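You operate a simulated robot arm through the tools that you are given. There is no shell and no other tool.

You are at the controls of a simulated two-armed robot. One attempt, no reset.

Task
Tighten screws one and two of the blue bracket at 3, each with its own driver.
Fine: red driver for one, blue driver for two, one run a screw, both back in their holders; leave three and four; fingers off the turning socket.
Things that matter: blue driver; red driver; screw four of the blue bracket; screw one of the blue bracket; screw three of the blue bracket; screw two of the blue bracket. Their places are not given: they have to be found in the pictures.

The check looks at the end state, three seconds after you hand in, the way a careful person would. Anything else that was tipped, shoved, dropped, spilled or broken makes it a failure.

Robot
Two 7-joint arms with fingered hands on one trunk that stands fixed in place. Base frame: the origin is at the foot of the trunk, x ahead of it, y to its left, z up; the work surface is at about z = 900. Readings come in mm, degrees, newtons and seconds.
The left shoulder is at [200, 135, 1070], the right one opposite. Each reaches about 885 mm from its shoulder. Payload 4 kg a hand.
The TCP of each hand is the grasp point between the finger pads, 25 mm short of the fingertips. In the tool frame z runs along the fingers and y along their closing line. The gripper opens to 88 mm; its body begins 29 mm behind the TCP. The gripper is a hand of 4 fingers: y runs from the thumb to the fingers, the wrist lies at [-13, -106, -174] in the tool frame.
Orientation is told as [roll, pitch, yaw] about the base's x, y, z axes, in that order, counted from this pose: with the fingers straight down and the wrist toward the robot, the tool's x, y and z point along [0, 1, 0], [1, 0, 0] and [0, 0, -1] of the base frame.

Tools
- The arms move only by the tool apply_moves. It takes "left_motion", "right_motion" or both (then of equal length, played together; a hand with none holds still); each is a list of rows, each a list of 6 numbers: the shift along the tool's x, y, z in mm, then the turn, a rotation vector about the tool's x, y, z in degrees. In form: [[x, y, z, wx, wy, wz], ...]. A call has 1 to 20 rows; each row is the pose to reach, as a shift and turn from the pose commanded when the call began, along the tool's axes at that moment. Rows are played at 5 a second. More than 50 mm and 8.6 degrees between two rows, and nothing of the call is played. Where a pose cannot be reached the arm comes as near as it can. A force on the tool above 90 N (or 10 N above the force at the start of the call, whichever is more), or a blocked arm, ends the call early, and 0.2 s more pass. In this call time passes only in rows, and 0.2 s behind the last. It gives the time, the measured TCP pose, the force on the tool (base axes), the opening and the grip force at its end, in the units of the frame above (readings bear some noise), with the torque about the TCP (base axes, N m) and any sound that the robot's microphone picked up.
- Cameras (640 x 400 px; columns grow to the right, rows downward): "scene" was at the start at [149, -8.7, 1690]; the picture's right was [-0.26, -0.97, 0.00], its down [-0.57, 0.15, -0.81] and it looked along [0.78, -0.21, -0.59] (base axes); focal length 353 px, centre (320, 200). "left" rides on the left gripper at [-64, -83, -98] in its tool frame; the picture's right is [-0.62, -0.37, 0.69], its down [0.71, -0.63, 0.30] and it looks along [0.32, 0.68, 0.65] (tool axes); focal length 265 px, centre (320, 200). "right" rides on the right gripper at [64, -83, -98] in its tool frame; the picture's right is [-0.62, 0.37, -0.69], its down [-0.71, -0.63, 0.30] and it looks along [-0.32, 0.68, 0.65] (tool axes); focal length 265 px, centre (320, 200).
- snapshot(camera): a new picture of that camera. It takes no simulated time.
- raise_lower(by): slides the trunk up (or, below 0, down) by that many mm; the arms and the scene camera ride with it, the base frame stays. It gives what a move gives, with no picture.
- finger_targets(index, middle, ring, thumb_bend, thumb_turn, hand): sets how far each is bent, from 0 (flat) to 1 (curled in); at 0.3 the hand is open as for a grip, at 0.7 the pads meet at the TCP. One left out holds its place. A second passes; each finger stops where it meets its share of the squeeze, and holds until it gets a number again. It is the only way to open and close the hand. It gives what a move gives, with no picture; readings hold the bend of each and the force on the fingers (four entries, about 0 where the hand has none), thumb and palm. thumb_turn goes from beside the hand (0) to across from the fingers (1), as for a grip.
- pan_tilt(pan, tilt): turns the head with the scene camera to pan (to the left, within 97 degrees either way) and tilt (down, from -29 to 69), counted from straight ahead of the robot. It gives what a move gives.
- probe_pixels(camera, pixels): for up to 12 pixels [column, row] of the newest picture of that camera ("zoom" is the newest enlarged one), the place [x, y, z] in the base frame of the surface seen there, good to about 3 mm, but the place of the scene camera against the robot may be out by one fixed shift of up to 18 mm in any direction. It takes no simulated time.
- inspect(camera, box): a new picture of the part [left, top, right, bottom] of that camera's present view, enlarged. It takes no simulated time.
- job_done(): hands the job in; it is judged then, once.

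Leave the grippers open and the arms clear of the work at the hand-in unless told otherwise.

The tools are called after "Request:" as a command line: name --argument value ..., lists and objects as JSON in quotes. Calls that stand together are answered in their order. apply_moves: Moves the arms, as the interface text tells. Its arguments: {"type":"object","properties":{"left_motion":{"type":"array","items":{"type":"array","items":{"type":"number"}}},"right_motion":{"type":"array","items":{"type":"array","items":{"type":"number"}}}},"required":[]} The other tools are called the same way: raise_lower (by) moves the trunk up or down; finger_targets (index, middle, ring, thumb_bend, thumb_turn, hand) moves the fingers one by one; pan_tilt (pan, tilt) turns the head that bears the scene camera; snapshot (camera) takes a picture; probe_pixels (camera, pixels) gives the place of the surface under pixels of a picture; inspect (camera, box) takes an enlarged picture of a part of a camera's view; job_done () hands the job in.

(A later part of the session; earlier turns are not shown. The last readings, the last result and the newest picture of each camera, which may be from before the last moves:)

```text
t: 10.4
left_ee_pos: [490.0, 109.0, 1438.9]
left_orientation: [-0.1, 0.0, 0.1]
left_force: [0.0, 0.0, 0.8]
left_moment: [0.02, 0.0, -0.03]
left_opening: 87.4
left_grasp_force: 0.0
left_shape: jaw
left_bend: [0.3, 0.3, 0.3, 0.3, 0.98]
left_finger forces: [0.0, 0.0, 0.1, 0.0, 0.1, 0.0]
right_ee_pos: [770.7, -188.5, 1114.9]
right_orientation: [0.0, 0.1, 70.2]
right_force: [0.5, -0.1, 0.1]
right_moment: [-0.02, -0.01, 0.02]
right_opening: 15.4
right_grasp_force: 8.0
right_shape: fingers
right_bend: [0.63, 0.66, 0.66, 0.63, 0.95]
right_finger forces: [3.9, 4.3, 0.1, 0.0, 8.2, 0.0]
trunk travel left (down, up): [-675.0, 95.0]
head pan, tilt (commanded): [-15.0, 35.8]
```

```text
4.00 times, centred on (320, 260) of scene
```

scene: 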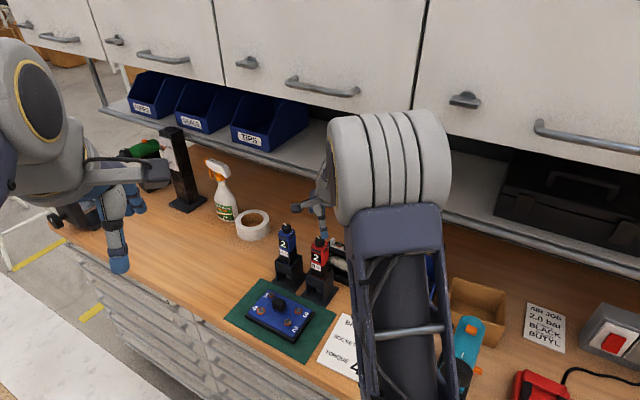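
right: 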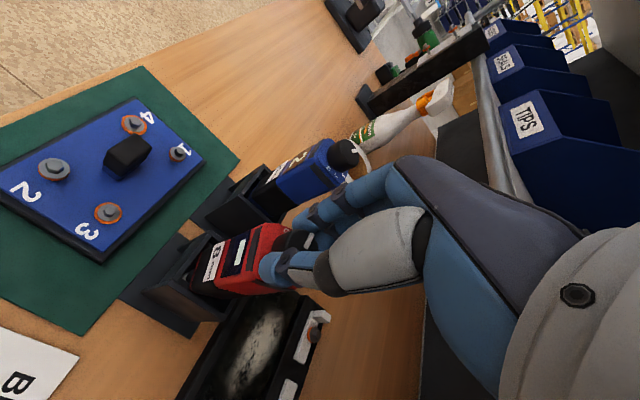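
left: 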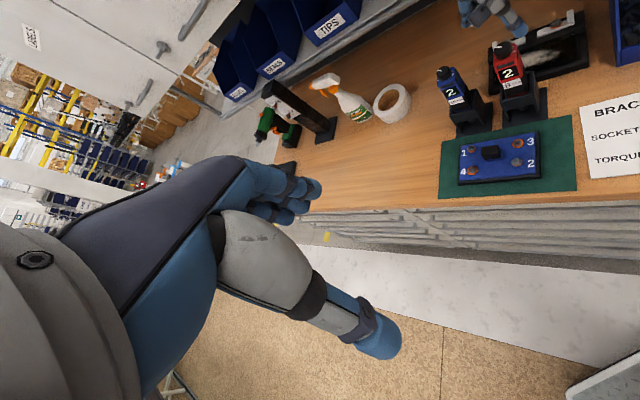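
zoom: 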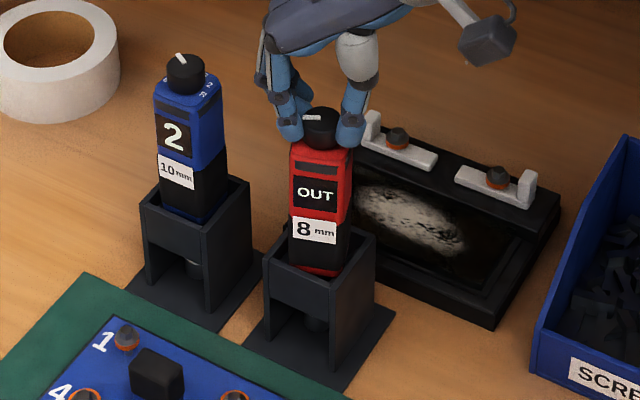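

The display now reads "OUT": one stop anticlockwise from 2 is reverse, so 3 must lie clockwise. The display is the true one. I turn back clockwise by 75° and look.

Request:
apply_moves --right_motion '[[0, 0, 0, 0, 0, 8], [0, 0, 0, 0, 0, 16], [0, 0, 0, 0, 0, 24], [0, 0, 0, 0, 0, 32], [0, 0, 0, 0, 0, 40], [0, 0, 0, 0, 0, 48], [0, 0, 0, 0, 0, 56], [0, 0, 0, 0, 0, 64], [0, 0, 0, 0, 0, 70]]'

Request:
inspect --camera "left" --box '[470, 30, 550, 85]'

Request:
inspect --camera "right" --box '[190, 200, 350, 310]'

```text
t: 12.4
left_ee_pos: [491.2, 107.3, 1438.4]
left_orientation: [-0.1, 0.1, 0.1]
left_force: [0.3, 0.1, -0.7]
left_moment: [0.0, 0.03, 0.0]
left_opening: 87.6
left_grasp_force: 0.1
left_shape: jaw
left_bend: [0.3, 0.3, 0.3, 0.3, 0.98]
left_finger forces: [0.0, 0.0, 0.0, 0.0, 0.0, 0.0]
right_ee_pos: [769.9, -189.8, 1115.4]
right_orientation: [0.0, 0.0, -0.2]
right_force: [-0.8, -0.1, -0.7]
right_moment: [0.03, -0.01, 0.01]
right_opening: 15.8
right_grasp_force: 8.6
right_shape: fingers
right_bend: [0.63, 0.66, 0.66, 0.63, 0.95]
right_finger forces: [4.0, 4.8, 0.0, 0.1, 8.4, 0.1]
trunk travel left (down, up): [-675.0, 95.0]
head pan, tilt (commanded): [-15.0, 35.8]
```

```text
7.27 times, centred on (510, 58) of left
```

zoom: 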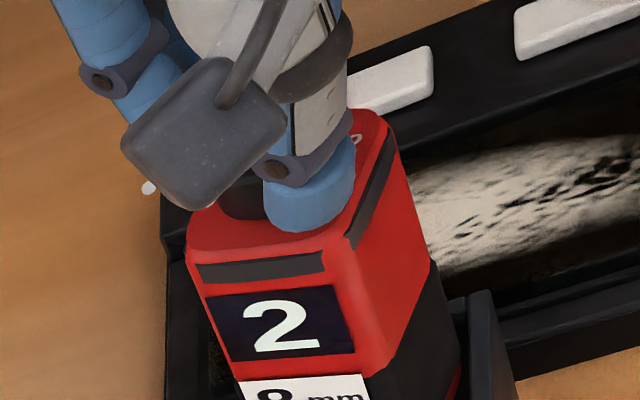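

```text
3.64 times, centred on (270, 255) of right
```

zoom: 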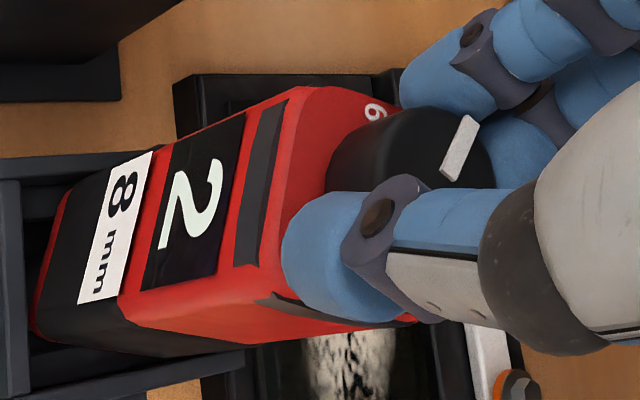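

Back to 2 with the hand at yaw 0. I continue clockwise by 38°.

Request:
apply_moves --right_motion '[[0, 0, 0, 0, 0, 8], [0, 0, 0, 0, 0, 16], [0, 0, 0, 0, 0, 24], [0, 0, 0, 0, 0, 32], [0, 0, 0, 0, 0, 38]]'

Request:
inspect --camera "left" --box '[470, 30, 550, 85]'

Request:
inspect --camera "right" --box '[190, 200, 350, 310]'

Request:
snapshot --camera "scene"

```text
t: 13.6
left_ee_pos: [490.0, 107.2, 1439.0]
left_orientation: [0.0, 0.0, 0.0]
left_force: [0.1, -0.3, 0.2]
left_moment: [0.01, -0.02, 0.02]
left_opening: 87.5
left_grasp_force: 0.0
left_shape: jaw
left_bend: [0.3, 0.3, 0.3, 0.3, 0.98]
left_finger forces: [0.0, 0.0, 0.0, 0.1, 0.1, 0.1]
right_ee_pos: [770.0, -189.4, 1114.8]
right_orientation: [-0.1, 0.0, -38.1]
right_force: [-0.3, -0.2, -0.2]
right_moment: [-0.01, 0.01, -0.03]
right_opening: 15.7
right_grasp_force: 9.2
right_shape: fingers
right_bend: [0.63, 0.66, 0.66, 0.63, 0.95]
right_finger forces: [3.8, 5.1, 0.0, 0.1, 8.6, 0.0]
trunk travel left (down, up): [-675.0, 95.0]
head pan, tilt (commanded): [-15.0, 35.8]
```

```text
7.27 times, centred on (510, 58) of left
```

zoom: 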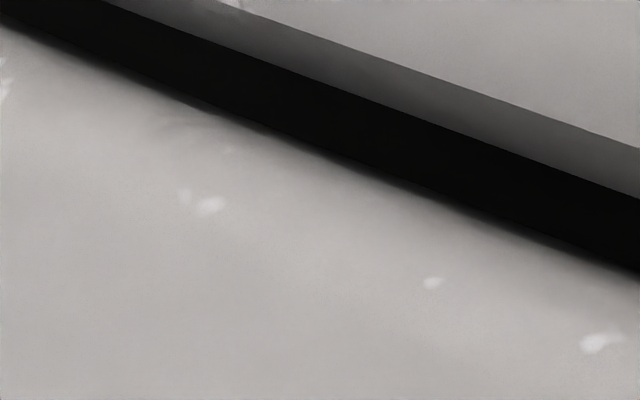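

```text
3.64 times, centred on (270, 255) of right
```

zoom: 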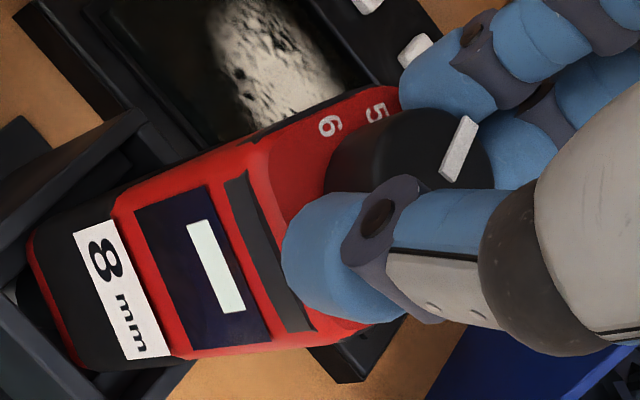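

```text
taken
```

scene: 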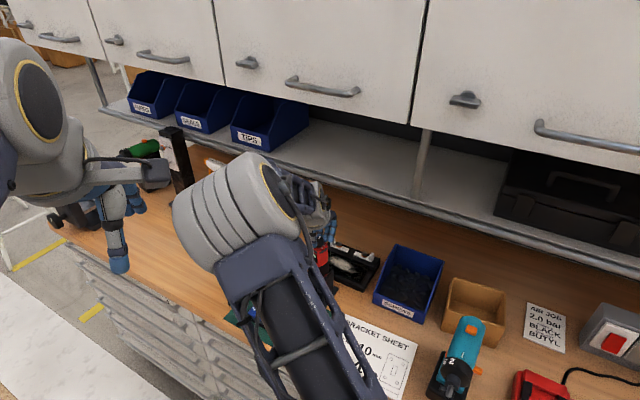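

A dash again, between stops (5 and 6 now visible beside the pinch). I turn 9° more clockwise.

Request:
apply_moves --right_motion '[[0, 0, 0, 0, 0, 5], [0, 0, 0, 0, 0, 9]]'

Request:
inspect --camera "right" --box '[190, 200, 350, 310]'

```text
t: 14.2
left_ee_pos: [489.6, 107.3, 1438.4]
left_orientation: [0.1, 0.0, 0.0]
left_force: [0.2, 0.4, -0.3]
left_moment: [-0.02, -0.05, 0.0]
left_opening: 87.7
left_grasp_force: 0.0
left_shape: jaw
left_bend: [0.3, 0.3, 0.3, 0.3, 0.98]
left_finger forces: [0.0, 0.0, 0.0, 0.0, 0.0, 0.0]
right_ee_pos: [771.3, -190.3, 1114.6]
right_orientation: [0.1, -0.1, -46.9]
right_force: [-1.6, -1.9, 0.7]
right_moment: [-0.01, 0.02, -0.03]
right_opening: 15.3
right_grasp_force: 8.8
right_shape: fingers
right_bend: [0.63, 0.66, 0.66, 0.63, 0.95]
right_finger forces: [3.9, 5.5, 0.0, 0.0, 8.5, 0.0]
trunk travel left (down, up): [-675.0, 95.0]
head pan, tilt (commanded): [-15.0, 35.8]
```

```text
3.64 times, centred on (270, 255) of right
```

zoom: 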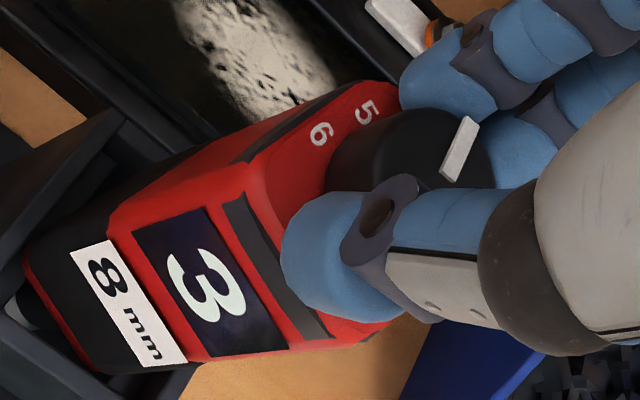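

The display reads 3. I turn 5° more so that it sits well inside that stop, not at its brink.

Request:
apply_moves --right_motion '[[0, 0, 0, 0, 0, 5]]'

Request:
inspect --camera "right" --box '[190, 200, 350, 310]'

```text
t: 14.6
left_ee_pos: [490.2, 107.3, 1438.5]
left_orientation: [0.0, 0.0, 0.1]
left_force: [0.0, 0.9, 0.0]
left_moment: [0.01, 0.01, 0.01]
left_opening: 87.7
left_grasp_force: 0.2
left_shape: jaw
left_bend: [0.3, 0.3, 0.3, 0.3, 0.98]
left_finger forces: [0.0, 0.0, 0.1, 0.0, 0.0, 0.0]
right_ee_pos: [770.8, -189.9, 1115.2]
right_orientation: [0.1, 0.0, -52.0]
right_force: [-1.1, 0.2, 0.4]
right_moment: [-0.03, 0.0, 0.0]
right_opening: 15.4
right_grasp_force: 9.0
right_shape: fingers
right_bend: [0.63, 0.66, 0.66, 0.63, 0.95]
right_finger forces: [4.2, 5.5, 0.0, 0.0, 8.6, 0.0]
trunk travel left (down, up): [-675.0, 95.0]
head pan, tilt (commanded): [-15.0, 35.8]
```

```text
3.64 times, centred on (270, 255) of right
```

zoom: 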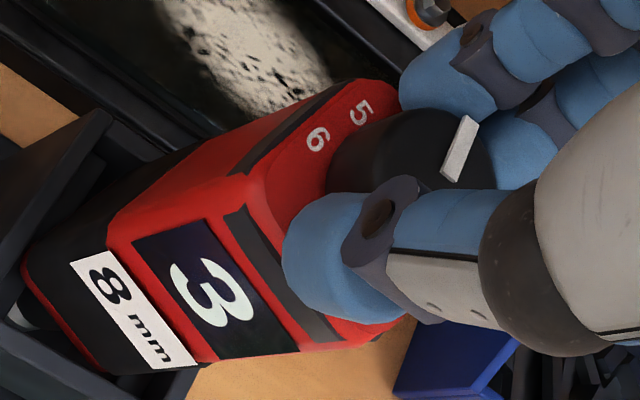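

Display firmly 3. The body has about ±19° slack in its holder and is now against the clockwise side; I turn back 18° to square it while still pinching, checking that 3 stays.

Request:
apply_moves --right_motion '[[0, 0, 0, 0, 0, -6], [0, 0, 0, 0, 0, -12], [0, 0, 0, 0, 0, -18]]'

Request:
snapshot --camera "right"

Request:
inspect --camera "right" --box '[150, 180, 350, 320]'

```text
t: 15.4
left_ee_pos: [489.7, 108.4, 1439.3]
left_orientation: [0.0, -0.1, 0.0]
left_force: [0.7, 0.5, -0.3]
left_moment: [-0.02, 0.0, -0.01]
left_opening: 87.6
left_grasp_force: 0.1
left_shape: jaw
left_bend: [0.3, 0.3, 0.3, 0.3, 0.98]
left_finger forces: [0.0, 0.0, 0.1, 0.1, 0.1, 0.0]
right_ee_pos: [771.5, -189.6, 1115.9]
right_orientation: [0.0, 0.0, -33.8]
right_force: [-0.2, -1.2, 0.1]
right_moment: [-0.06, -0.01, -0.03]
right_opening: 15.3
right_grasp_force: 9.1
right_shape: fingers
right_bend: [0.63, 0.66, 0.66, 0.63, 0.95]
right_finger forces: [4.1, 5.7, 0.1, 0.0, 8.7, 0.0]
trunk travel left (down, up): [-675.0, 95.0]
head pan, tilt (commanded): [-15.0, 35.8]
```

```text
taken
```

right: 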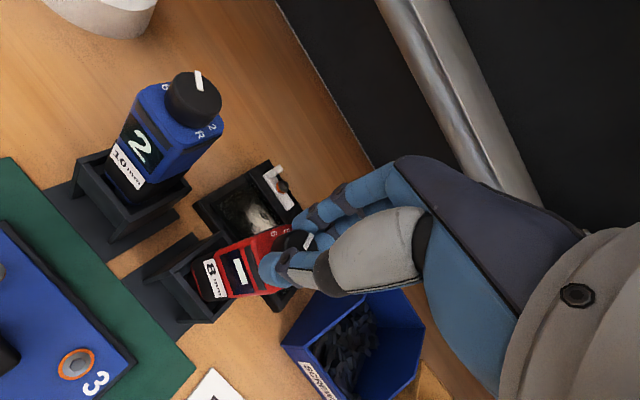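

```text
2.86 times, centred on (250, 250) of right
```

zoom: 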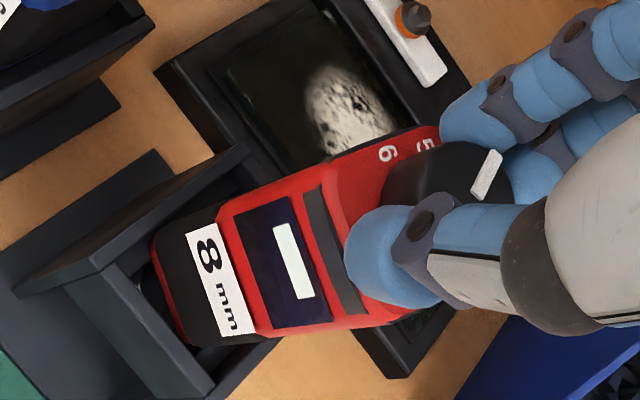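

Turning back moved the knob itself (dash), so the body won't follow. I turn clockwise again by 20° to restore 3 and will leave the body where it rests.

Request:
apply_moves --right_motion '[[0, 0, 0, 0, 0, 7], [0, 0, 0, 0, 0, 14], [0, 0, 0, 0, 0, 20]]'

Request:
inspect --camera "right" --box '[150, 180, 350, 320]'

```text
t: 16.2
left_ee_pos: [490.2, 107.4, 1437.6]
left_orientation: [0.0, -0.1, 0.0]
left_force: [1.0, 0.7, 0.8]
left_moment: [-0.02, 0.0, -0.02]
left_opening: 87.7
left_grasp_force: 0.3
left_shape: jaw
left_bend: [0.3, 0.3, 0.3, 0.3, 0.98]
left_finger forces: [0.0, 0.0, 0.1, 0.0, 0.0, 0.0]
right_ee_pos: [771.0, -189.9, 1116.0]
right_orientation: [0.0, 0.0, -54.2]
right_force: [-0.2, 0.1, 0.4]
right_moment: [-0.01, -0.03, -0.01]
right_opening: 15.1
right_grasp_force: 9.3
right_shape: fingers
right_bend: [0.63, 0.66, 0.66, 0.63, 0.95]
right_finger forces: [4.2, 5.7, 0.0, 0.0, 8.7, 0.0]
trunk travel left (down, up): [-675.0, 95.0]
head pan, tilt (commanded): [-15.0, 35.8]
```

```text
2.86 times, centred on (250, 250) of right
```

zoom: 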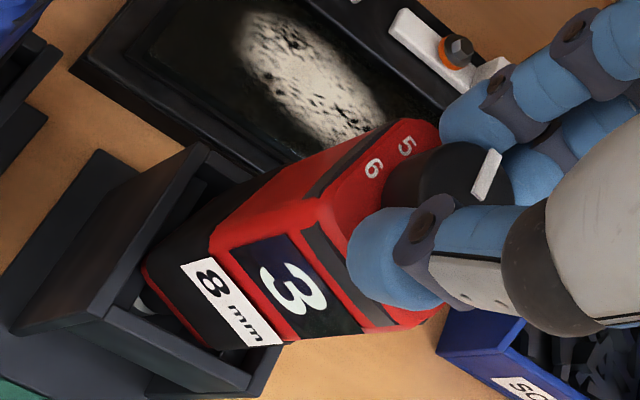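

Display 3 again. I release the knob gently and rise 60 mm.

Request:
finger_targets --hand "right" --index 0.45 --middle 0.45 --ring 0.45 --thumb_bend 0.45

Request:
apply_moves --right_motion '[[0, 0, -20, 0, 0, 0], [0, 0, -40, 0, 0, 0], [0, 0, -60, 0, 0, 0]]'

Request:
snapshot --camera "right"

Request:
inspect --camera "right" --box '[150, 180, 310, 320]'

```text
t: 17.2
left_ee_pos: [491.8, 108.0, 1439.4]
left_orientation: [0.1, 0.1, 0.0]
left_force: [0.3, 0.5, -0.4]
left_moment: [0.02, -0.04, -0.02]
left_opening: 87.7
left_grasp_force: 0.0
left_shape: jaw
left_bend: [0.3, 0.3, 0.3, 0.3, 0.98]
left_finger forces: [0.0, 0.0, 0.0, 0.1, 0.0, 0.0]
right_ee_pos: [770.1, -190.6, 1115.8]
right_orientation: [0.0, 0.0, -54.0]
right_force: [-0.1, 0.5, 0.1]
right_moment: [-0.01, 0.0, 0.04]
right_opening: 52.0
right_grasp_force: 0.1
right_shape: fingers
right_bend: [0.45, 0.45, 0.45, 0.45, 0.97]
right_finger forces: [0.0, 0.0, 0.0, 0.1, 0.1, 0.0]
trunk travel left (down, up): [-675.0, 95.0]
head pan, tilt (commanded): [-15.0, 35.8]
```

```text
t: 18.0
left_ee_pos: [490.7, 107.8, 1438.2]
left_orientation: [-0.1, 0.0, 0.0]
left_force: [-1.1, 0.2, 0.1]
left_moment: [0.02, 0.0, -0.02]
left_opening: 87.6
left_grasp_force: 0.0
left_shape: jaw
left_bend: [0.3, 0.3, 0.3, 0.3, 0.98]
left_finger forces: [0.1, 0.0, 0.1, 0.0, 0.1, 0.0]
right_ee_pos: [770.7, -191.2, 1174.7]
right_orientation: [0.0, 0.0, -54.0]
right_force: [-0.7, -0.1, 0.0]
right_moment: [0.0, 0.0, -0.02]
right_opening: 51.8
right_grasp_force: 0.0
right_shape: fingers
right_bend: [0.45, 0.45, 0.45, 0.45, 0.97]
right_finger forces: [0.0, 0.0, 0.1, 0.0, 0.0, 0.1]
trunk travel left (down, up): [-675.0, 95.0]
head pan, tilt (commanded): [-15.0, 35.8]
```

```text
taken
```

right: 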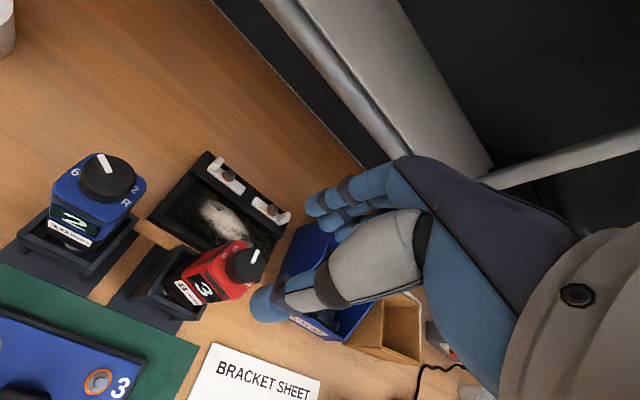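

```text
2.86 times, centred on (230, 250) of right
```

zoom: 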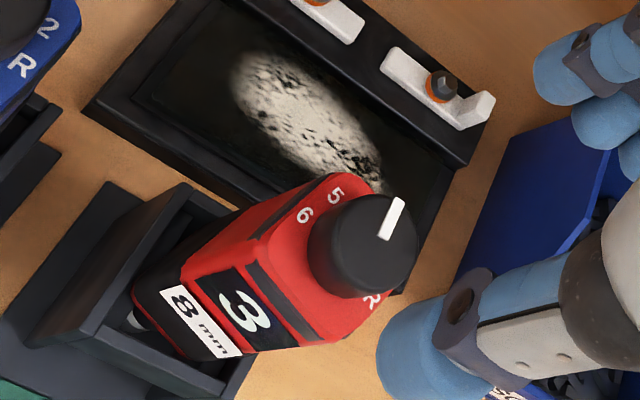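

Red shows 3 and stands fine. Next I set the blue dial the same way. I probe the blue knob in the current right picture around (108,180), and the red one for comparison.

Request:
inspect --camera "right" --box '[30, 140, 170, 270]'

Request:
probe_pixels --camera "zoom" --pixels '[[350, 170], [270, 130], [420, 190], [370, 110], [340, 230], [310, 170], [385, 170], [345, 130]]'

Request:
probe_pixels --camera "right" --pixels '[[108, 178], [88, 170], [128, 185], [112, 160], [105, 195], [245, 266], [236, 262], [257, 270], [247, 252], [243, 277]]'

```text
3.08 times, centred on (100, 205) of right
```

zoom: 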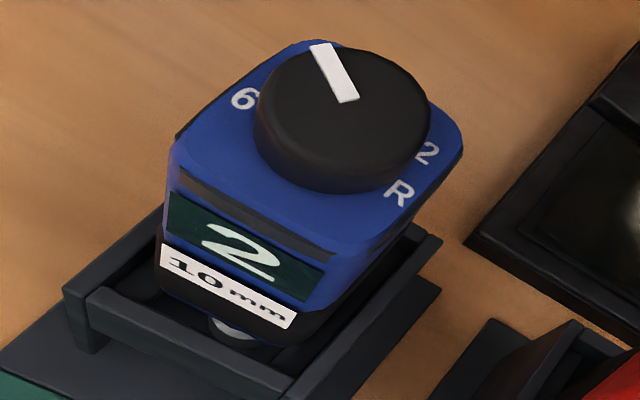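

```text
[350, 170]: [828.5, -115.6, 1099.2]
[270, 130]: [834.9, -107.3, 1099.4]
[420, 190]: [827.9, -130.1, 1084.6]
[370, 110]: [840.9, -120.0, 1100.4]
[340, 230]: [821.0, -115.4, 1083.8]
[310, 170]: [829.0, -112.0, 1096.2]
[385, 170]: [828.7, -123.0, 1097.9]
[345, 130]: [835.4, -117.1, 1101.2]
```

```text
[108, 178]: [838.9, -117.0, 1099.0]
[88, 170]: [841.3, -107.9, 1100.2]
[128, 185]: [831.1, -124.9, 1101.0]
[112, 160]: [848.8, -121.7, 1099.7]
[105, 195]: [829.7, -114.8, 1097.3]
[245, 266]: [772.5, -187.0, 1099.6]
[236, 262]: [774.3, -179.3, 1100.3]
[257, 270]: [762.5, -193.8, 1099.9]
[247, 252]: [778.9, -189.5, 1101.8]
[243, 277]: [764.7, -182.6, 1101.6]
```

Blue knob centre ≈ (838.5, −118.5, 1100). I move the open hand over it, turning it to yaw +5° on the way at the same height.

Request:
apply_moves --right_motion '[[12, -2, 0, 0, 0, -7.4], [24, -5, 0, 0, 0, -14.8], [37, -7, 0, 0, 0, -22.1], [49, -9, 0, 0, 0, -29.5], [61, -12, 0, 0, 0, -36.9], [73, -14, 0, 0, 0, -44.3], [85, -16, 0, 0, 0, -51.6], [97.6, -18.9, 0, 0, 0, -59]]'

Request:
snapshot --camera "right"

Request:
inspect --camera "left" --box '[420, 20, 560, 110]'

```text
t: 19.8
left_ee_pos: [491.1, 107.2, 1439.0]
left_orientation: [0.0, -0.1, 0.1]
left_force: [-0.2, 0.1, 0.2]
left_moment: [-0.04, 0.05, 0.0]
left_opening: 87.6
left_grasp_force: 0.2
left_shape: jaw
left_bend: [0.3, 0.3, 0.3, 0.3, 0.98]
left_finger forces: [0.1, 0.0, 0.1, 0.0, 0.0, 0.0]
right_ee_pos: [838.8, -116.6, 1176.5]
right_orientation: [-0.1, 0.1, 5.2]
right_force: [0.1, 0.4, -0.3]
right_moment: [0.01, -0.02, 0.02]
right_opening: 52.2
right_grasp_force: 0.0
right_shape: fingers
right_bend: [0.45, 0.45, 0.45, 0.45, 0.97]
right_finger forces: [0.1, 0.0, 0.0, 0.0, 0.1, 0.0]
trunk travel left (down, up): [-675.0, 95.0]
head pan, tilt (commanded): [-15.0, 35.8]
```

```text
taken
```

right: 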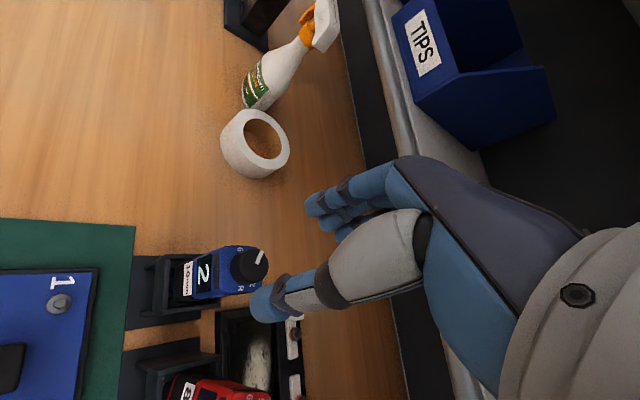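

```text
4.44 times, centred on (490, 65) of left
```

zoom: 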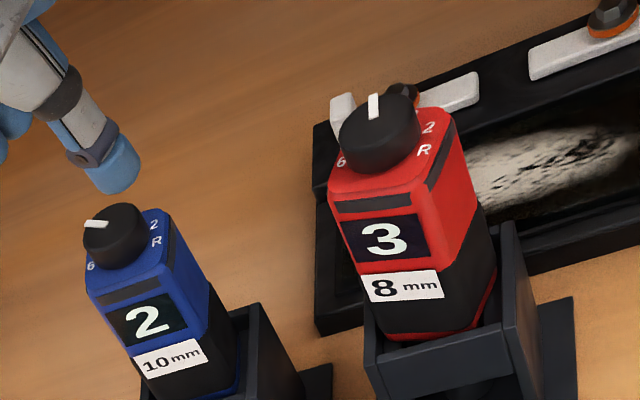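

The blue knob lies under the hand just as the red one did. I lower to TCP z≈1115 with a −2 mm correction sideways.

Request:
apply_moves --right_motion '[[-2, 0, 20, 0, 0, 0], [-2, 0, 40, 0, 0, 0], [-2, 0, 61, 0, 0, 0]]'

Request:
finger_targets --hand "right" --index 0.7 --middle 0.72 --ring 0.66 --thumb_bend 0.72

Request:
snapshot --camera "right"

Request:
inspect --camera "right" --box '[190, 200, 350, 310]'

```text
t: 20.6
left_ee_pos: [491.1, 107.6, 1438.2]
left_orientation: [-0.1, 0.0, 0.0]
left_force: [0.6, 0.0, -0.1]
left_moment: [-0.02, -0.01, 0.0]
left_opening: 87.8
left_grasp_force: 0.0
left_shape: jaw
left_bend: [0.3, 0.3, 0.3, 0.3, 0.98]
left_finger forces: [0.1, 0.0, 0.1, 0.0, 0.0, 0.1]
right_ee_pos: [839.8, -121.1, 1115.5]
right_orientation: [0.0, 0.0, 5.0]
right_force: [0.0, -0.2, 0.6]
right_moment: [0.03, 0.02, -0.01]
right_opening: 52.4
right_grasp_force: 0.1
right_shape: fingers
right_bend: [0.45, 0.45, 0.45, 0.45, 0.97]
right_finger forces: [0.0, 0.0, 0.1, 0.0, 0.1, 0.1]
trunk travel left (down, up): [-675.0, 95.0]
head pan, tilt (commanded): [-15.0, 35.8]
```

```text
t: 21.6
left_ee_pos: [490.9, 107.3, 1439.1]
left_orientation: [0.0, 0.0, -0.1]
left_force: [0.5, 0.3, 0.7]
left_moment: [-0.03, 0.01, -0.02]
left_opening: 87.7
left_grasp_force: 0.1
left_shape: jaw
left_bend: [0.3, 0.3, 0.3, 0.3, 0.98]
left_finger forces: [0.0, 0.1, 0.1, 0.0, 0.0, 0.1]
right_ee_pos: [840.0, -119.5, 1115.3]
right_orientation: [0.0, 0.1, 5.0]
right_force: [0.5, 0.0, 0.0]
right_moment: [-0.01, 0.02, 0.03]
right_opening: 15.8
right_grasp_force: 8.1
right_shape: fingers
right_bend: [0.63, 0.65, 0.66, 0.62, 0.96]
right_finger forces: [4.3, 4.2, 0.1, 0.0, 8.3, 0.1]
trunk travel left (down, up): [-675.0, 95.0]
head pan, tilt (commanded): [-15.0, 35.8]
```

```text
taken
```

right: 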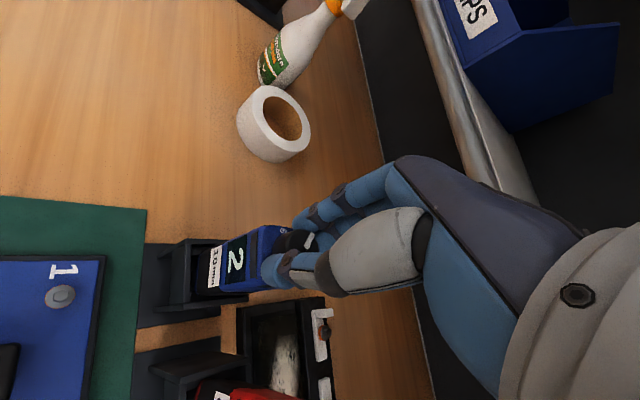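

```text
3.64 times, centred on (270, 255) of right
```

zoom: 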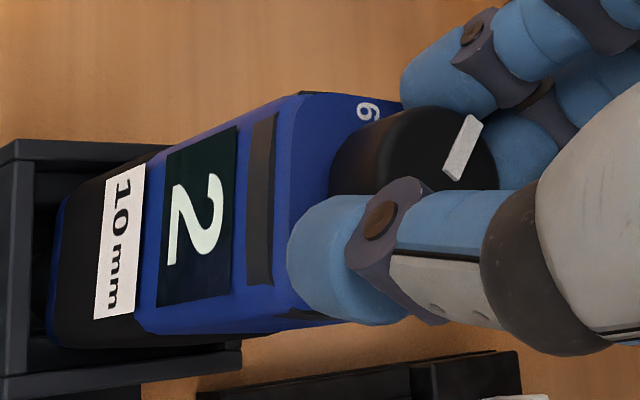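

Pinched at 8 N, pointer as on the red one. I turn clockwise 42° and look.

Request:
apply_moves --right_motion '[[0, 0, 0, 0, 0, 8], [0, 0, 0, 0, 0, 16], [0, 0, 0, 0, 0, 24], [0, 0, 0, 0, 0, 32], [0, 0, 0, 0, 0, 38], [0, 0, 0, 0, 0, 42]]'

Request:
inspect --camera "right" --box '[190, 200, 350, 310]'

```text
t: 23.0
left_ee_pos: [490.4, 107.5, 1438.5]
left_orientation: [0.0, -0.1, 0.0]
left_force: [0.3, -0.1, -0.3]
left_moment: [-0.01, -0.02, 0.02]
left_opening: 87.5
left_grasp_force: 0.0
left_shape: jaw
left_bend: [0.3, 0.3, 0.3, 0.3, 0.98]
left_finger forces: [0.0, 0.0, 0.0, 0.0, 0.1, 0.0]
right_ee_pos: [839.4, -119.4, 1115.6]
right_orientation: [-0.1, -0.1, -37.1]
right_force: [-0.7, -1.3, 2.4]
right_moment: [0.0, 0.01, 0.02]
right_opening: 15.3
right_grasp_force: 9.4
right_shape: fingers
right_bend: [0.63, 0.65, 0.66, 0.63, 0.96]
right_finger forces: [4.6, 5.2, 0.1, 0.1, 8.7, 0.1]
trunk travel left (down, up): [-675.0, 95.0]
head pan, tilt (commanded): [-15.0, 35.8]
```

```text
3.64 times, centred on (270, 255) of right
```

zoom: 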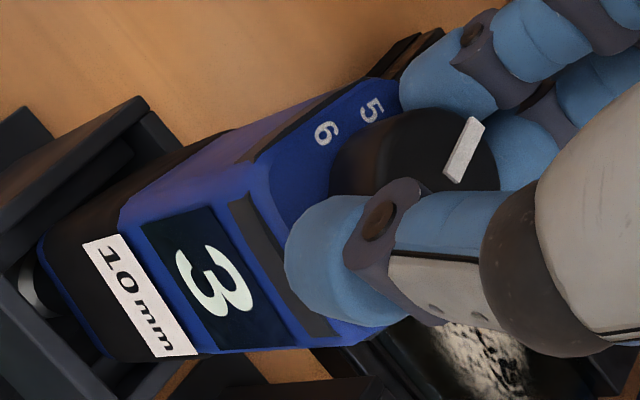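

Blue shows 3. I add 5° for margin, then check.

Request:
apply_moves --right_motion '[[0, 0, 0, 0, 0, 5]]'

Request:
inspect --camera "right" --box '[190, 200, 350, 310]'

```text
t: 23.4
left_ee_pos: [490.4, 107.5, 1440.2]
left_orientation: [-0.1, -0.1, 0.0]
left_force: [-0.5, -0.6, 0.1]
left_moment: [-0.03, 0.0, 0.01]
left_opening: 87.6
left_grasp_force: 0.0
left_shape: jaw
left_bend: [0.3, 0.3, 0.3, 0.3, 0.98]
left_finger forces: [0.0, 0.1, 0.0, 0.0, 0.0, 0.0]
right_ee_pos: [838.3, -119.3, 1114.7]
right_orientation: [0.0, 0.0, -42.1]
right_force: [0.7, -0.9, 3.5]
right_moment: [-0.01, -0.03, 0.04]
right_opening: 15.4
right_grasp_force: 9.0
right_shape: fingers
right_bend: [0.63, 0.65, 0.66, 0.62, 0.96]
right_finger forces: [4.5, 5.4, 0.1, 0.0, 8.6, 0.1]
trunk travel left (down, up): [-675.0, 95.0]
head pan, tilt (commanded): [-15.0, 35.8]
```

```text
3.64 times, centred on (270, 255) of right
```

zoom: 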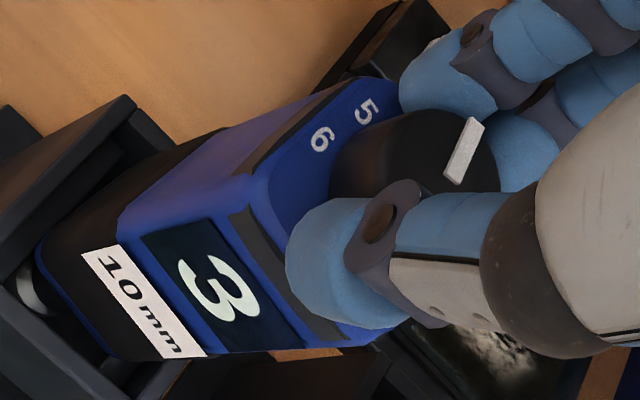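

Good: blue reads 3. I release, open wide and rise.

Request:
finger_targets --hand "right" --index 0.4 --middle 0.4 --ring 0.4 --thumb_bend 0.4

Request:
apply_moves --right_motion '[[0, 0, -20, 0, 0, 0], [0, 0, -45, 0, 0, 0], [0, 0, -70, 0, 0, 0]]'

Request:
snapshot --camera "right"

Request:
snapshot --camera "left"

Request:
snapshot --camera "scene"

```text
t: 24.4
left_ee_pos: [489.4, 107.2, 1439.3]
left_orientation: [0.0, -0.1, 0.0]
left_force: [0.1, 1.0, 0.6]
left_moment: [0.01, 0.0, -0.02]
left_opening: 87.5
left_grasp_force: 0.1
left_shape: jaw
left_bend: [0.3, 0.3, 0.3, 0.3, 0.98]
left_finger forces: [0.0, 0.1, 0.0, 0.0, 0.1, 0.1]
right_ee_pos: [839.0, -119.1, 1115.7]
right_orientation: [0.0, -0.1, -42.0]
right_force: [-0.1, 0.0, 1.1]
right_moment: [-0.03, 0.0, 0.03]
right_opening: 63.0
right_grasp_force: 0.0
right_shape: fingers
right_bend: [0.4, 0.4, 0.4, 0.4, 0.97]
right_finger forces: [0.0, 0.1, 0.0, 0.0, 0.0, 0.1]
trunk travel left (down, up): [-675.0, 95.0]
head pan, tilt (commanded): [-15.0, 35.8]
```

```text
t: 25.2
left_ee_pos: [490.7, 107.1, 1438.9]
left_orientation: [0.1, 0.1, 0.0]
left_force: [0.8, -0.5, -0.8]
left_moment: [-0.05, 0.01, 0.0]
left_opening: 87.4
left_grasp_force: 0.2
left_shape: jaw
left_bend: [0.3, 0.3, 0.3, 0.3, 0.98]
left_finger forces: [0.1, 0.0, 0.0, 0.0, 0.0, 0.0]
right_ee_pos: [839.3, -119.3, 1186.1]
right_orientation: [0.0, 0.0, -42.0]
right_force: [0.9, 0.0, 0.2]
right_moment: [-0.01, 0.0, 0.0]
right_opening: 63.0
right_grasp_force: 0.1
right_shape: fingers
right_bend: [0.4, 0.4, 0.4, 0.4, 0.97]
right_finger forces: [0.0, 0.0, 0.0, 0.0, 0.0, 0.0]
trunk travel left (down, up): [-675.0, 95.0]
head pan, tilt (commanded): [-15.0, 35.8]
```

```text
taken
```

right: 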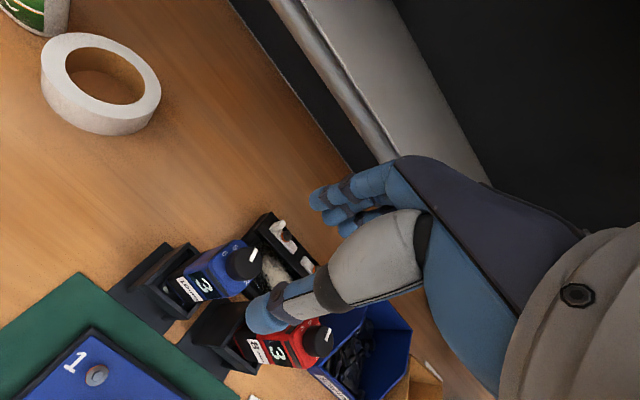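

```text
taken
```

left: 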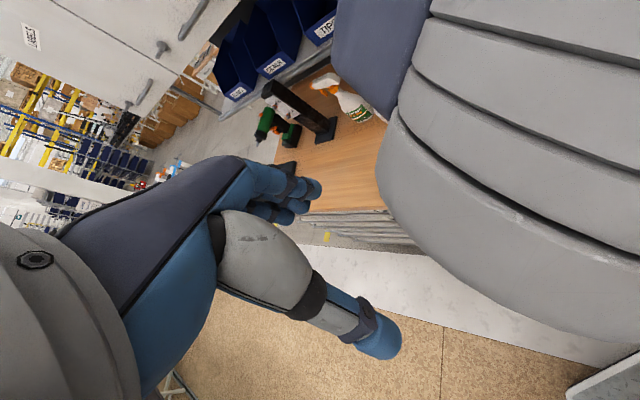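

```text
taken
```

scene: 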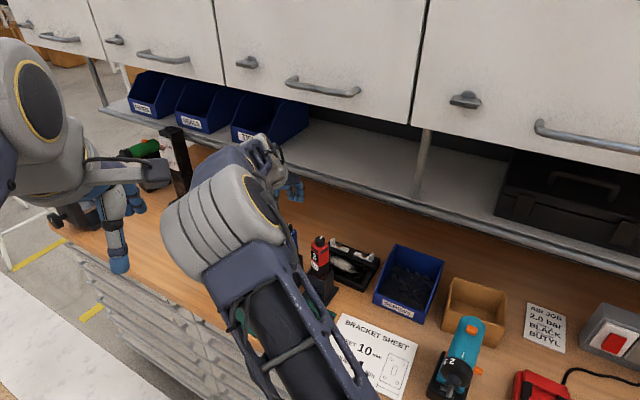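

Both displays read 3. I now move over the red driver again with the hand at yaw +26°, matching how its body stands, so that thumb and fingers will meet its side faces.

Request:
apply_moves --right_motion '[[-11, 0, 0, 0, 0, -7.6], [-22, 0, 0, 0, 0, -15.2], [-33, -1, 0, 0, 0, -22.8], [-44, -1, 0, 0, 0, -30.4], [-55, -2, 0, 0, 0, -38], [-66, -2, 0, 0, 0, -45.6], [-77, -3, 0, 0, 0, -53.2], [-88, -3, 0, 0, 0, -60.8], [-98.2, -3.4, 0, 0, 0, -68]]'

Request:
snapshot --camera "right"

Request:
snapshot --camera "left"

Request:
snapshot --camera "scene"

```text
t: 27.2
left_ee_pos: [490.4, 108.8, 1439.1]
left_orientation: [0.0, 0.0, 0.0]
left_force: [0.8, 0.0, 0.0]
left_moment: [-0.01, 0.02, -0.01]
left_opening: 87.7
left_grasp_force: 0.0
left_shape: jaw
left_bend: [0.3, 0.3, 0.3, 0.3, 0.98]
left_finger forces: [0.1, 0.1, 0.0, 0.0, 0.0, 0.0]
right_ee_pos: [770.0, -188.8, 1184.6]
right_orientation: [0.0, 0.0, 26.2]
right_force: [0.9, -0.7, -1.2]
right_moment: [-0.03, -0.02, 0.01]
right_opening: 63.1
right_grasp_force: 0.1
right_shape: fingers
right_bend: [0.4, 0.4, 0.4, 0.4, 0.97]
right_finger forces: [0.1, 0.0, 0.1, 0.0, 0.0, 0.0]
trunk travel left (down, up): [-675.0, 95.0]
head pan, tilt (commanded): [-15.0, 35.8]
```

```text
taken
```

right: 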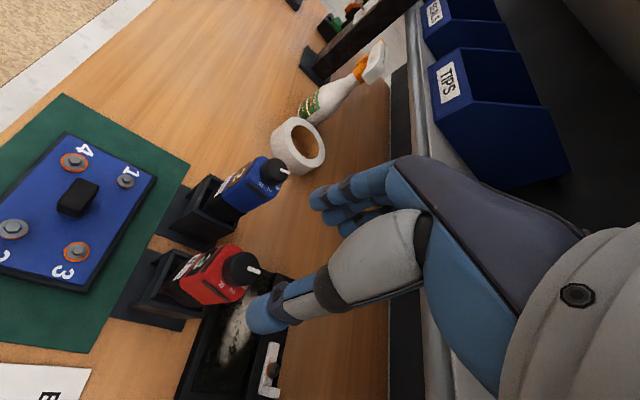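

```text
taken
```

left: 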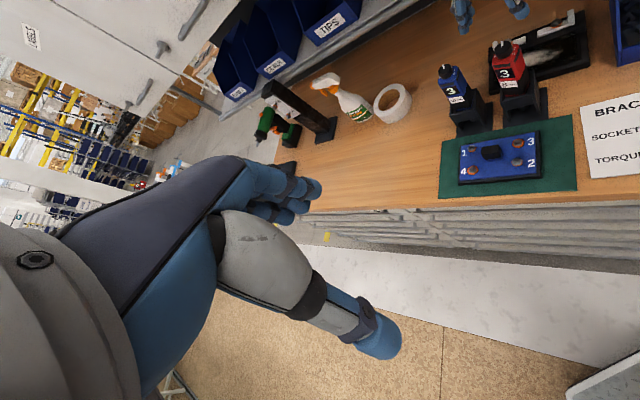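

```text
taken
```

scene: 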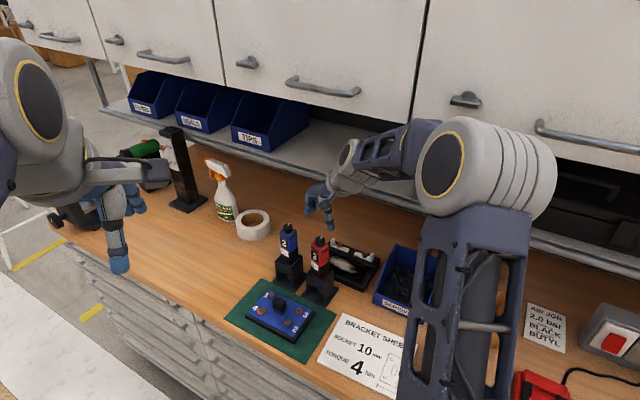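

Both displays read 3 in the left view, and the work area is well visible. I check how close the right elbow is to the cabinet and zoom on the two drivers' bodies.

Request:
probe_pixels --camera "scene" --pixels '[[440, 170], [480, 120], [545, 160], [410, 130], [500, 200], [465, 100], [470, 240], [330, 190]]'

Request:
inspect --camera "left" --box '[420, 30, 570, 130]'

Request:
inspect --camera "right" --box '[120, 140, 310, 330]'

```text
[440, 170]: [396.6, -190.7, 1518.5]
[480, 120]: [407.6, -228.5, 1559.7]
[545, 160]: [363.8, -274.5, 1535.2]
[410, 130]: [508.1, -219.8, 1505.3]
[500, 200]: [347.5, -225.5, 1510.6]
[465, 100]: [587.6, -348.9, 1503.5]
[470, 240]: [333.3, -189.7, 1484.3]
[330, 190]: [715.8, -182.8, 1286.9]
```

```text
4.00 times, centred on (495, 80) of left
```

zoom: 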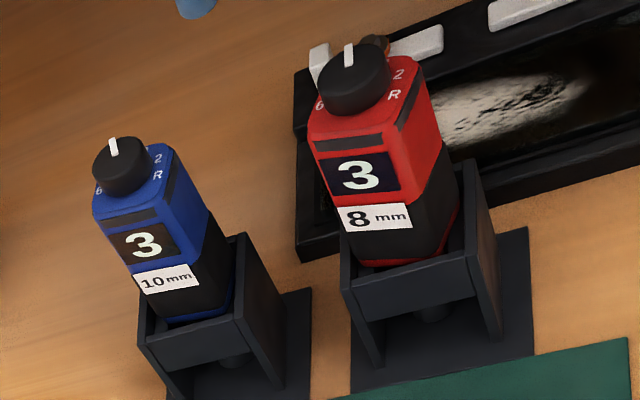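

```text
2.11 times, centred on (215, 235) of right
```

zoom: 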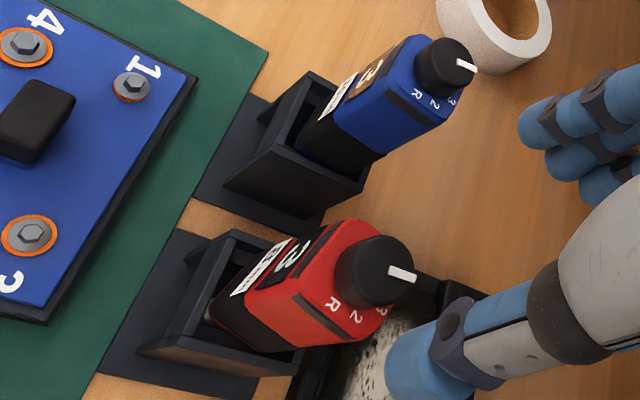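

Elbow is far from the cabinet. The red body is turned about −12°, so its side faces fit hand yaw ≈ +33°. I turn 7° more and lower around the red body to TCP z≈1077 (palm a few mm above the knob).

Request:
apply_moves --right_motion '[[-1, 0, 25, 0, 0, -7], [-1, 0, 50, 0, 0, -7], [-1, 0, 80, 0, 0, -7], [-1, 0, 107, 0, 0, -7]]'

Request:
snapshot --camera "right"

Request:
inspect --camera "left" --box '[420, 0, 570, 100]'

Request:
inspect --camera "scene" --box '[260, 200, 380, 310]'

```text
t: 28.2
left_ee_pos: [490.7, 106.8, 1439.1]
left_orientation: [0.0, 0.0, 0.0]
left_force: [0.2, 0.1, -0.2]
left_moment: [0.02, 0.0, 0.0]
left_opening: 87.8
left_grasp_force: 0.1
left_shape: jaw
left_bend: [0.3, 0.3, 0.3, 0.3, 0.98]
left_finger forces: [0.0, 0.0, 0.0, 0.1, 0.0, 0.0]
right_ee_pos: [773.2, -191.6, 1076.6]
right_orientation: [0.0, -0.1, 33.1]
right_force: [-0.4, -0.2, -0.8]
right_moment: [0.06, 0.0, 0.0]
right_opening: 63.1
right_grasp_force: 0.1
right_shape: fingers
right_bend: [0.4, 0.4, 0.4, 0.4, 0.97]
right_finger forces: [0.0, 0.0, 0.0, 0.0, 0.0, 0.0]
trunk travel left (down, up): [-675.0, 95.0]
head pan, tilt (commanded): [-15.0, 35.8]
```

```text
taken
```

right: 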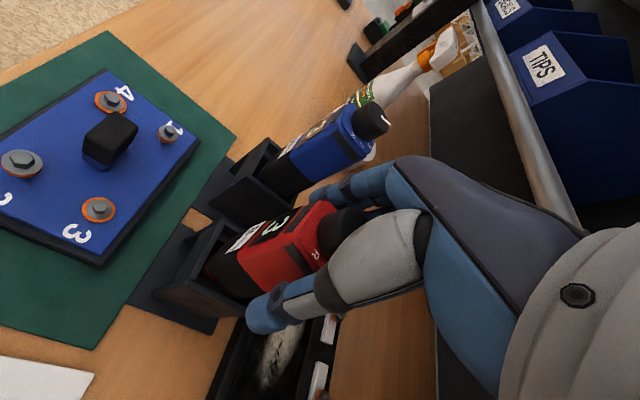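

```text
4.00 times, centred on (495, 50) of left
```

zoom: 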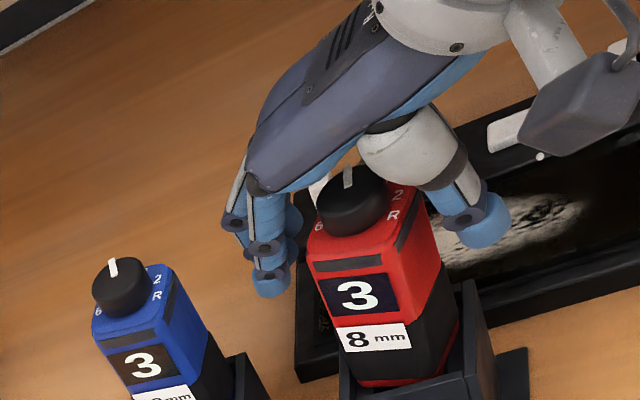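

```text
3.64 times, centred on (320, 255) of scene
```

zoom: 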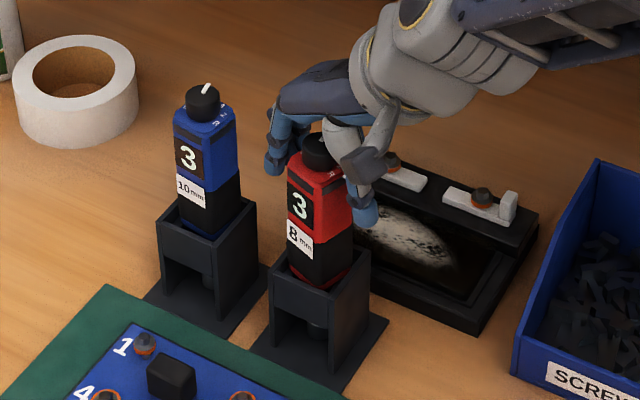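

The fingers flank the red body. Small correction toward the body's centre (about −2.5, +1.5 mm), then I close on it.

Request:
apply_moves --right_motion '[[2.6, -1.3, 0, 0, 0, 0]]'

Request:
finger_targets --hand "right" --index 0.6 --middle 0.6 --ring 0.6 --thumb_bend 0.6

Request:
snapshot --camera "right"

Request:
inspect --camera "left" --box '[420, 0, 570, 100]'

Request:
inspect --camera "scene" --box '[260, 200, 380, 310]'

```text
t: 28.6
left_ee_pos: [490.2, 109.3, 1439.7]
left_orientation: [0.0, 0.0, 0.0]
left_force: [-0.4, -0.4, -0.3]
left_moment: [-0.01, -0.01, 0.01]
left_opening: 87.8
left_grasp_force: 0.1
left_shape: jaw
left_bend: [0.3, 0.3, 0.3, 0.3, 0.98]
left_finger forces: [0.1, 0.0, 0.0, 0.0, 0.0, 0.1]
right_ee_pos: [769.6, -191.0, 1076.0]
right_orientation: [0.0, 0.0, 33.1]
right_force: [-1.2, 0.0, -0.1]
right_moment: [0.0, -0.01, -0.01]
right_opening: 63.0
right_grasp_force: 0.2
right_shape: fingers
right_bend: [0.4, 0.4, 0.4, 0.4, 0.97]
right_finger forces: [0.0, 0.0, 0.0, 0.0, 0.0, 0.0]
trunk travel left (down, up): [-675.0, 95.0]
head pan, tilt (commanded): [-15.0, 35.8]
```

```text
t: 29.6
left_ee_pos: [489.3, 107.8, 1440.4]
left_orientation: [0.0, 0.0, 0.0]
left_force: [-0.4, 0.9, -0.2]
left_moment: [-0.01, 0.01, 0.03]
left_opening: 88.1
left_grasp_force: 0.0
left_shape: jaw
left_bend: [0.3, 0.3, 0.3, 0.3, 0.98]
left_finger forces: [0.1, 0.0, 0.1, 0.0, 0.0, 0.1]
right_ee_pos: [769.7, -190.7, 1077.2]
right_orientation: [0.1, 0.0, 33.1]
right_force: [1.2, 1.0, 0.5]
right_moment: [0.06, -0.07, 0.04]
right_opening: 30.5
right_grasp_force: 4.3
right_shape: fingers
right_bend: [0.55, 0.57, 0.59, 0.55, 0.97]
right_finger forces: [2.8, 2.2, 0.7, 0.1, 3.9, 0.0]
trunk travel left (down, up): [-675.0, 95.0]
head pan, tilt (commanded): [-15.0, 35.8]
```

```text
taken
```

right: 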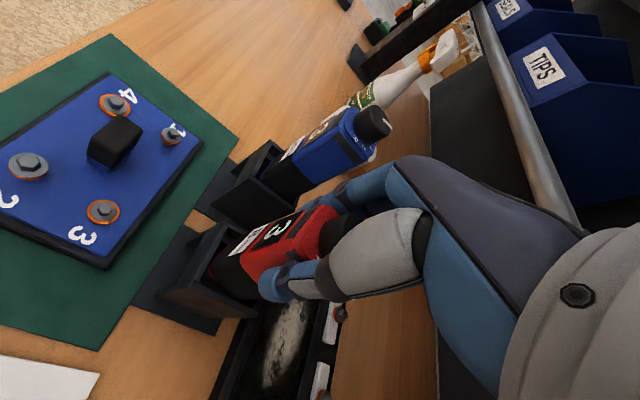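

```text
4.00 times, centred on (495, 50) of left
```

zoom: 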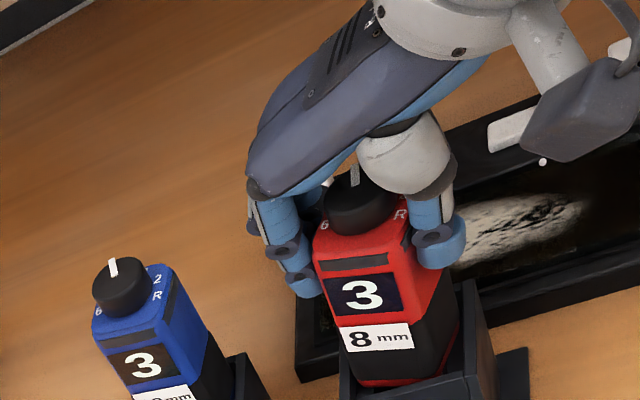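

```text
3.64 times, centred on (320, 255) of scene
```

zoom: 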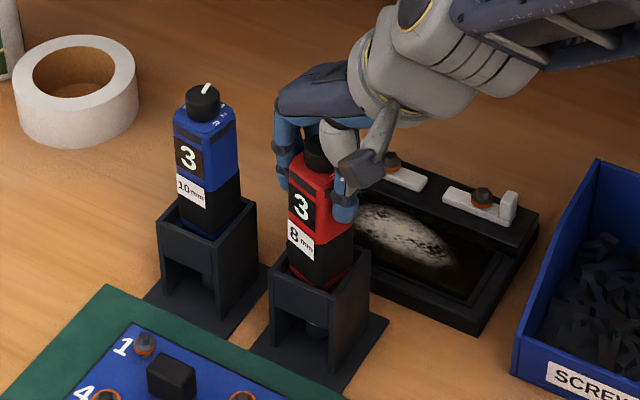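

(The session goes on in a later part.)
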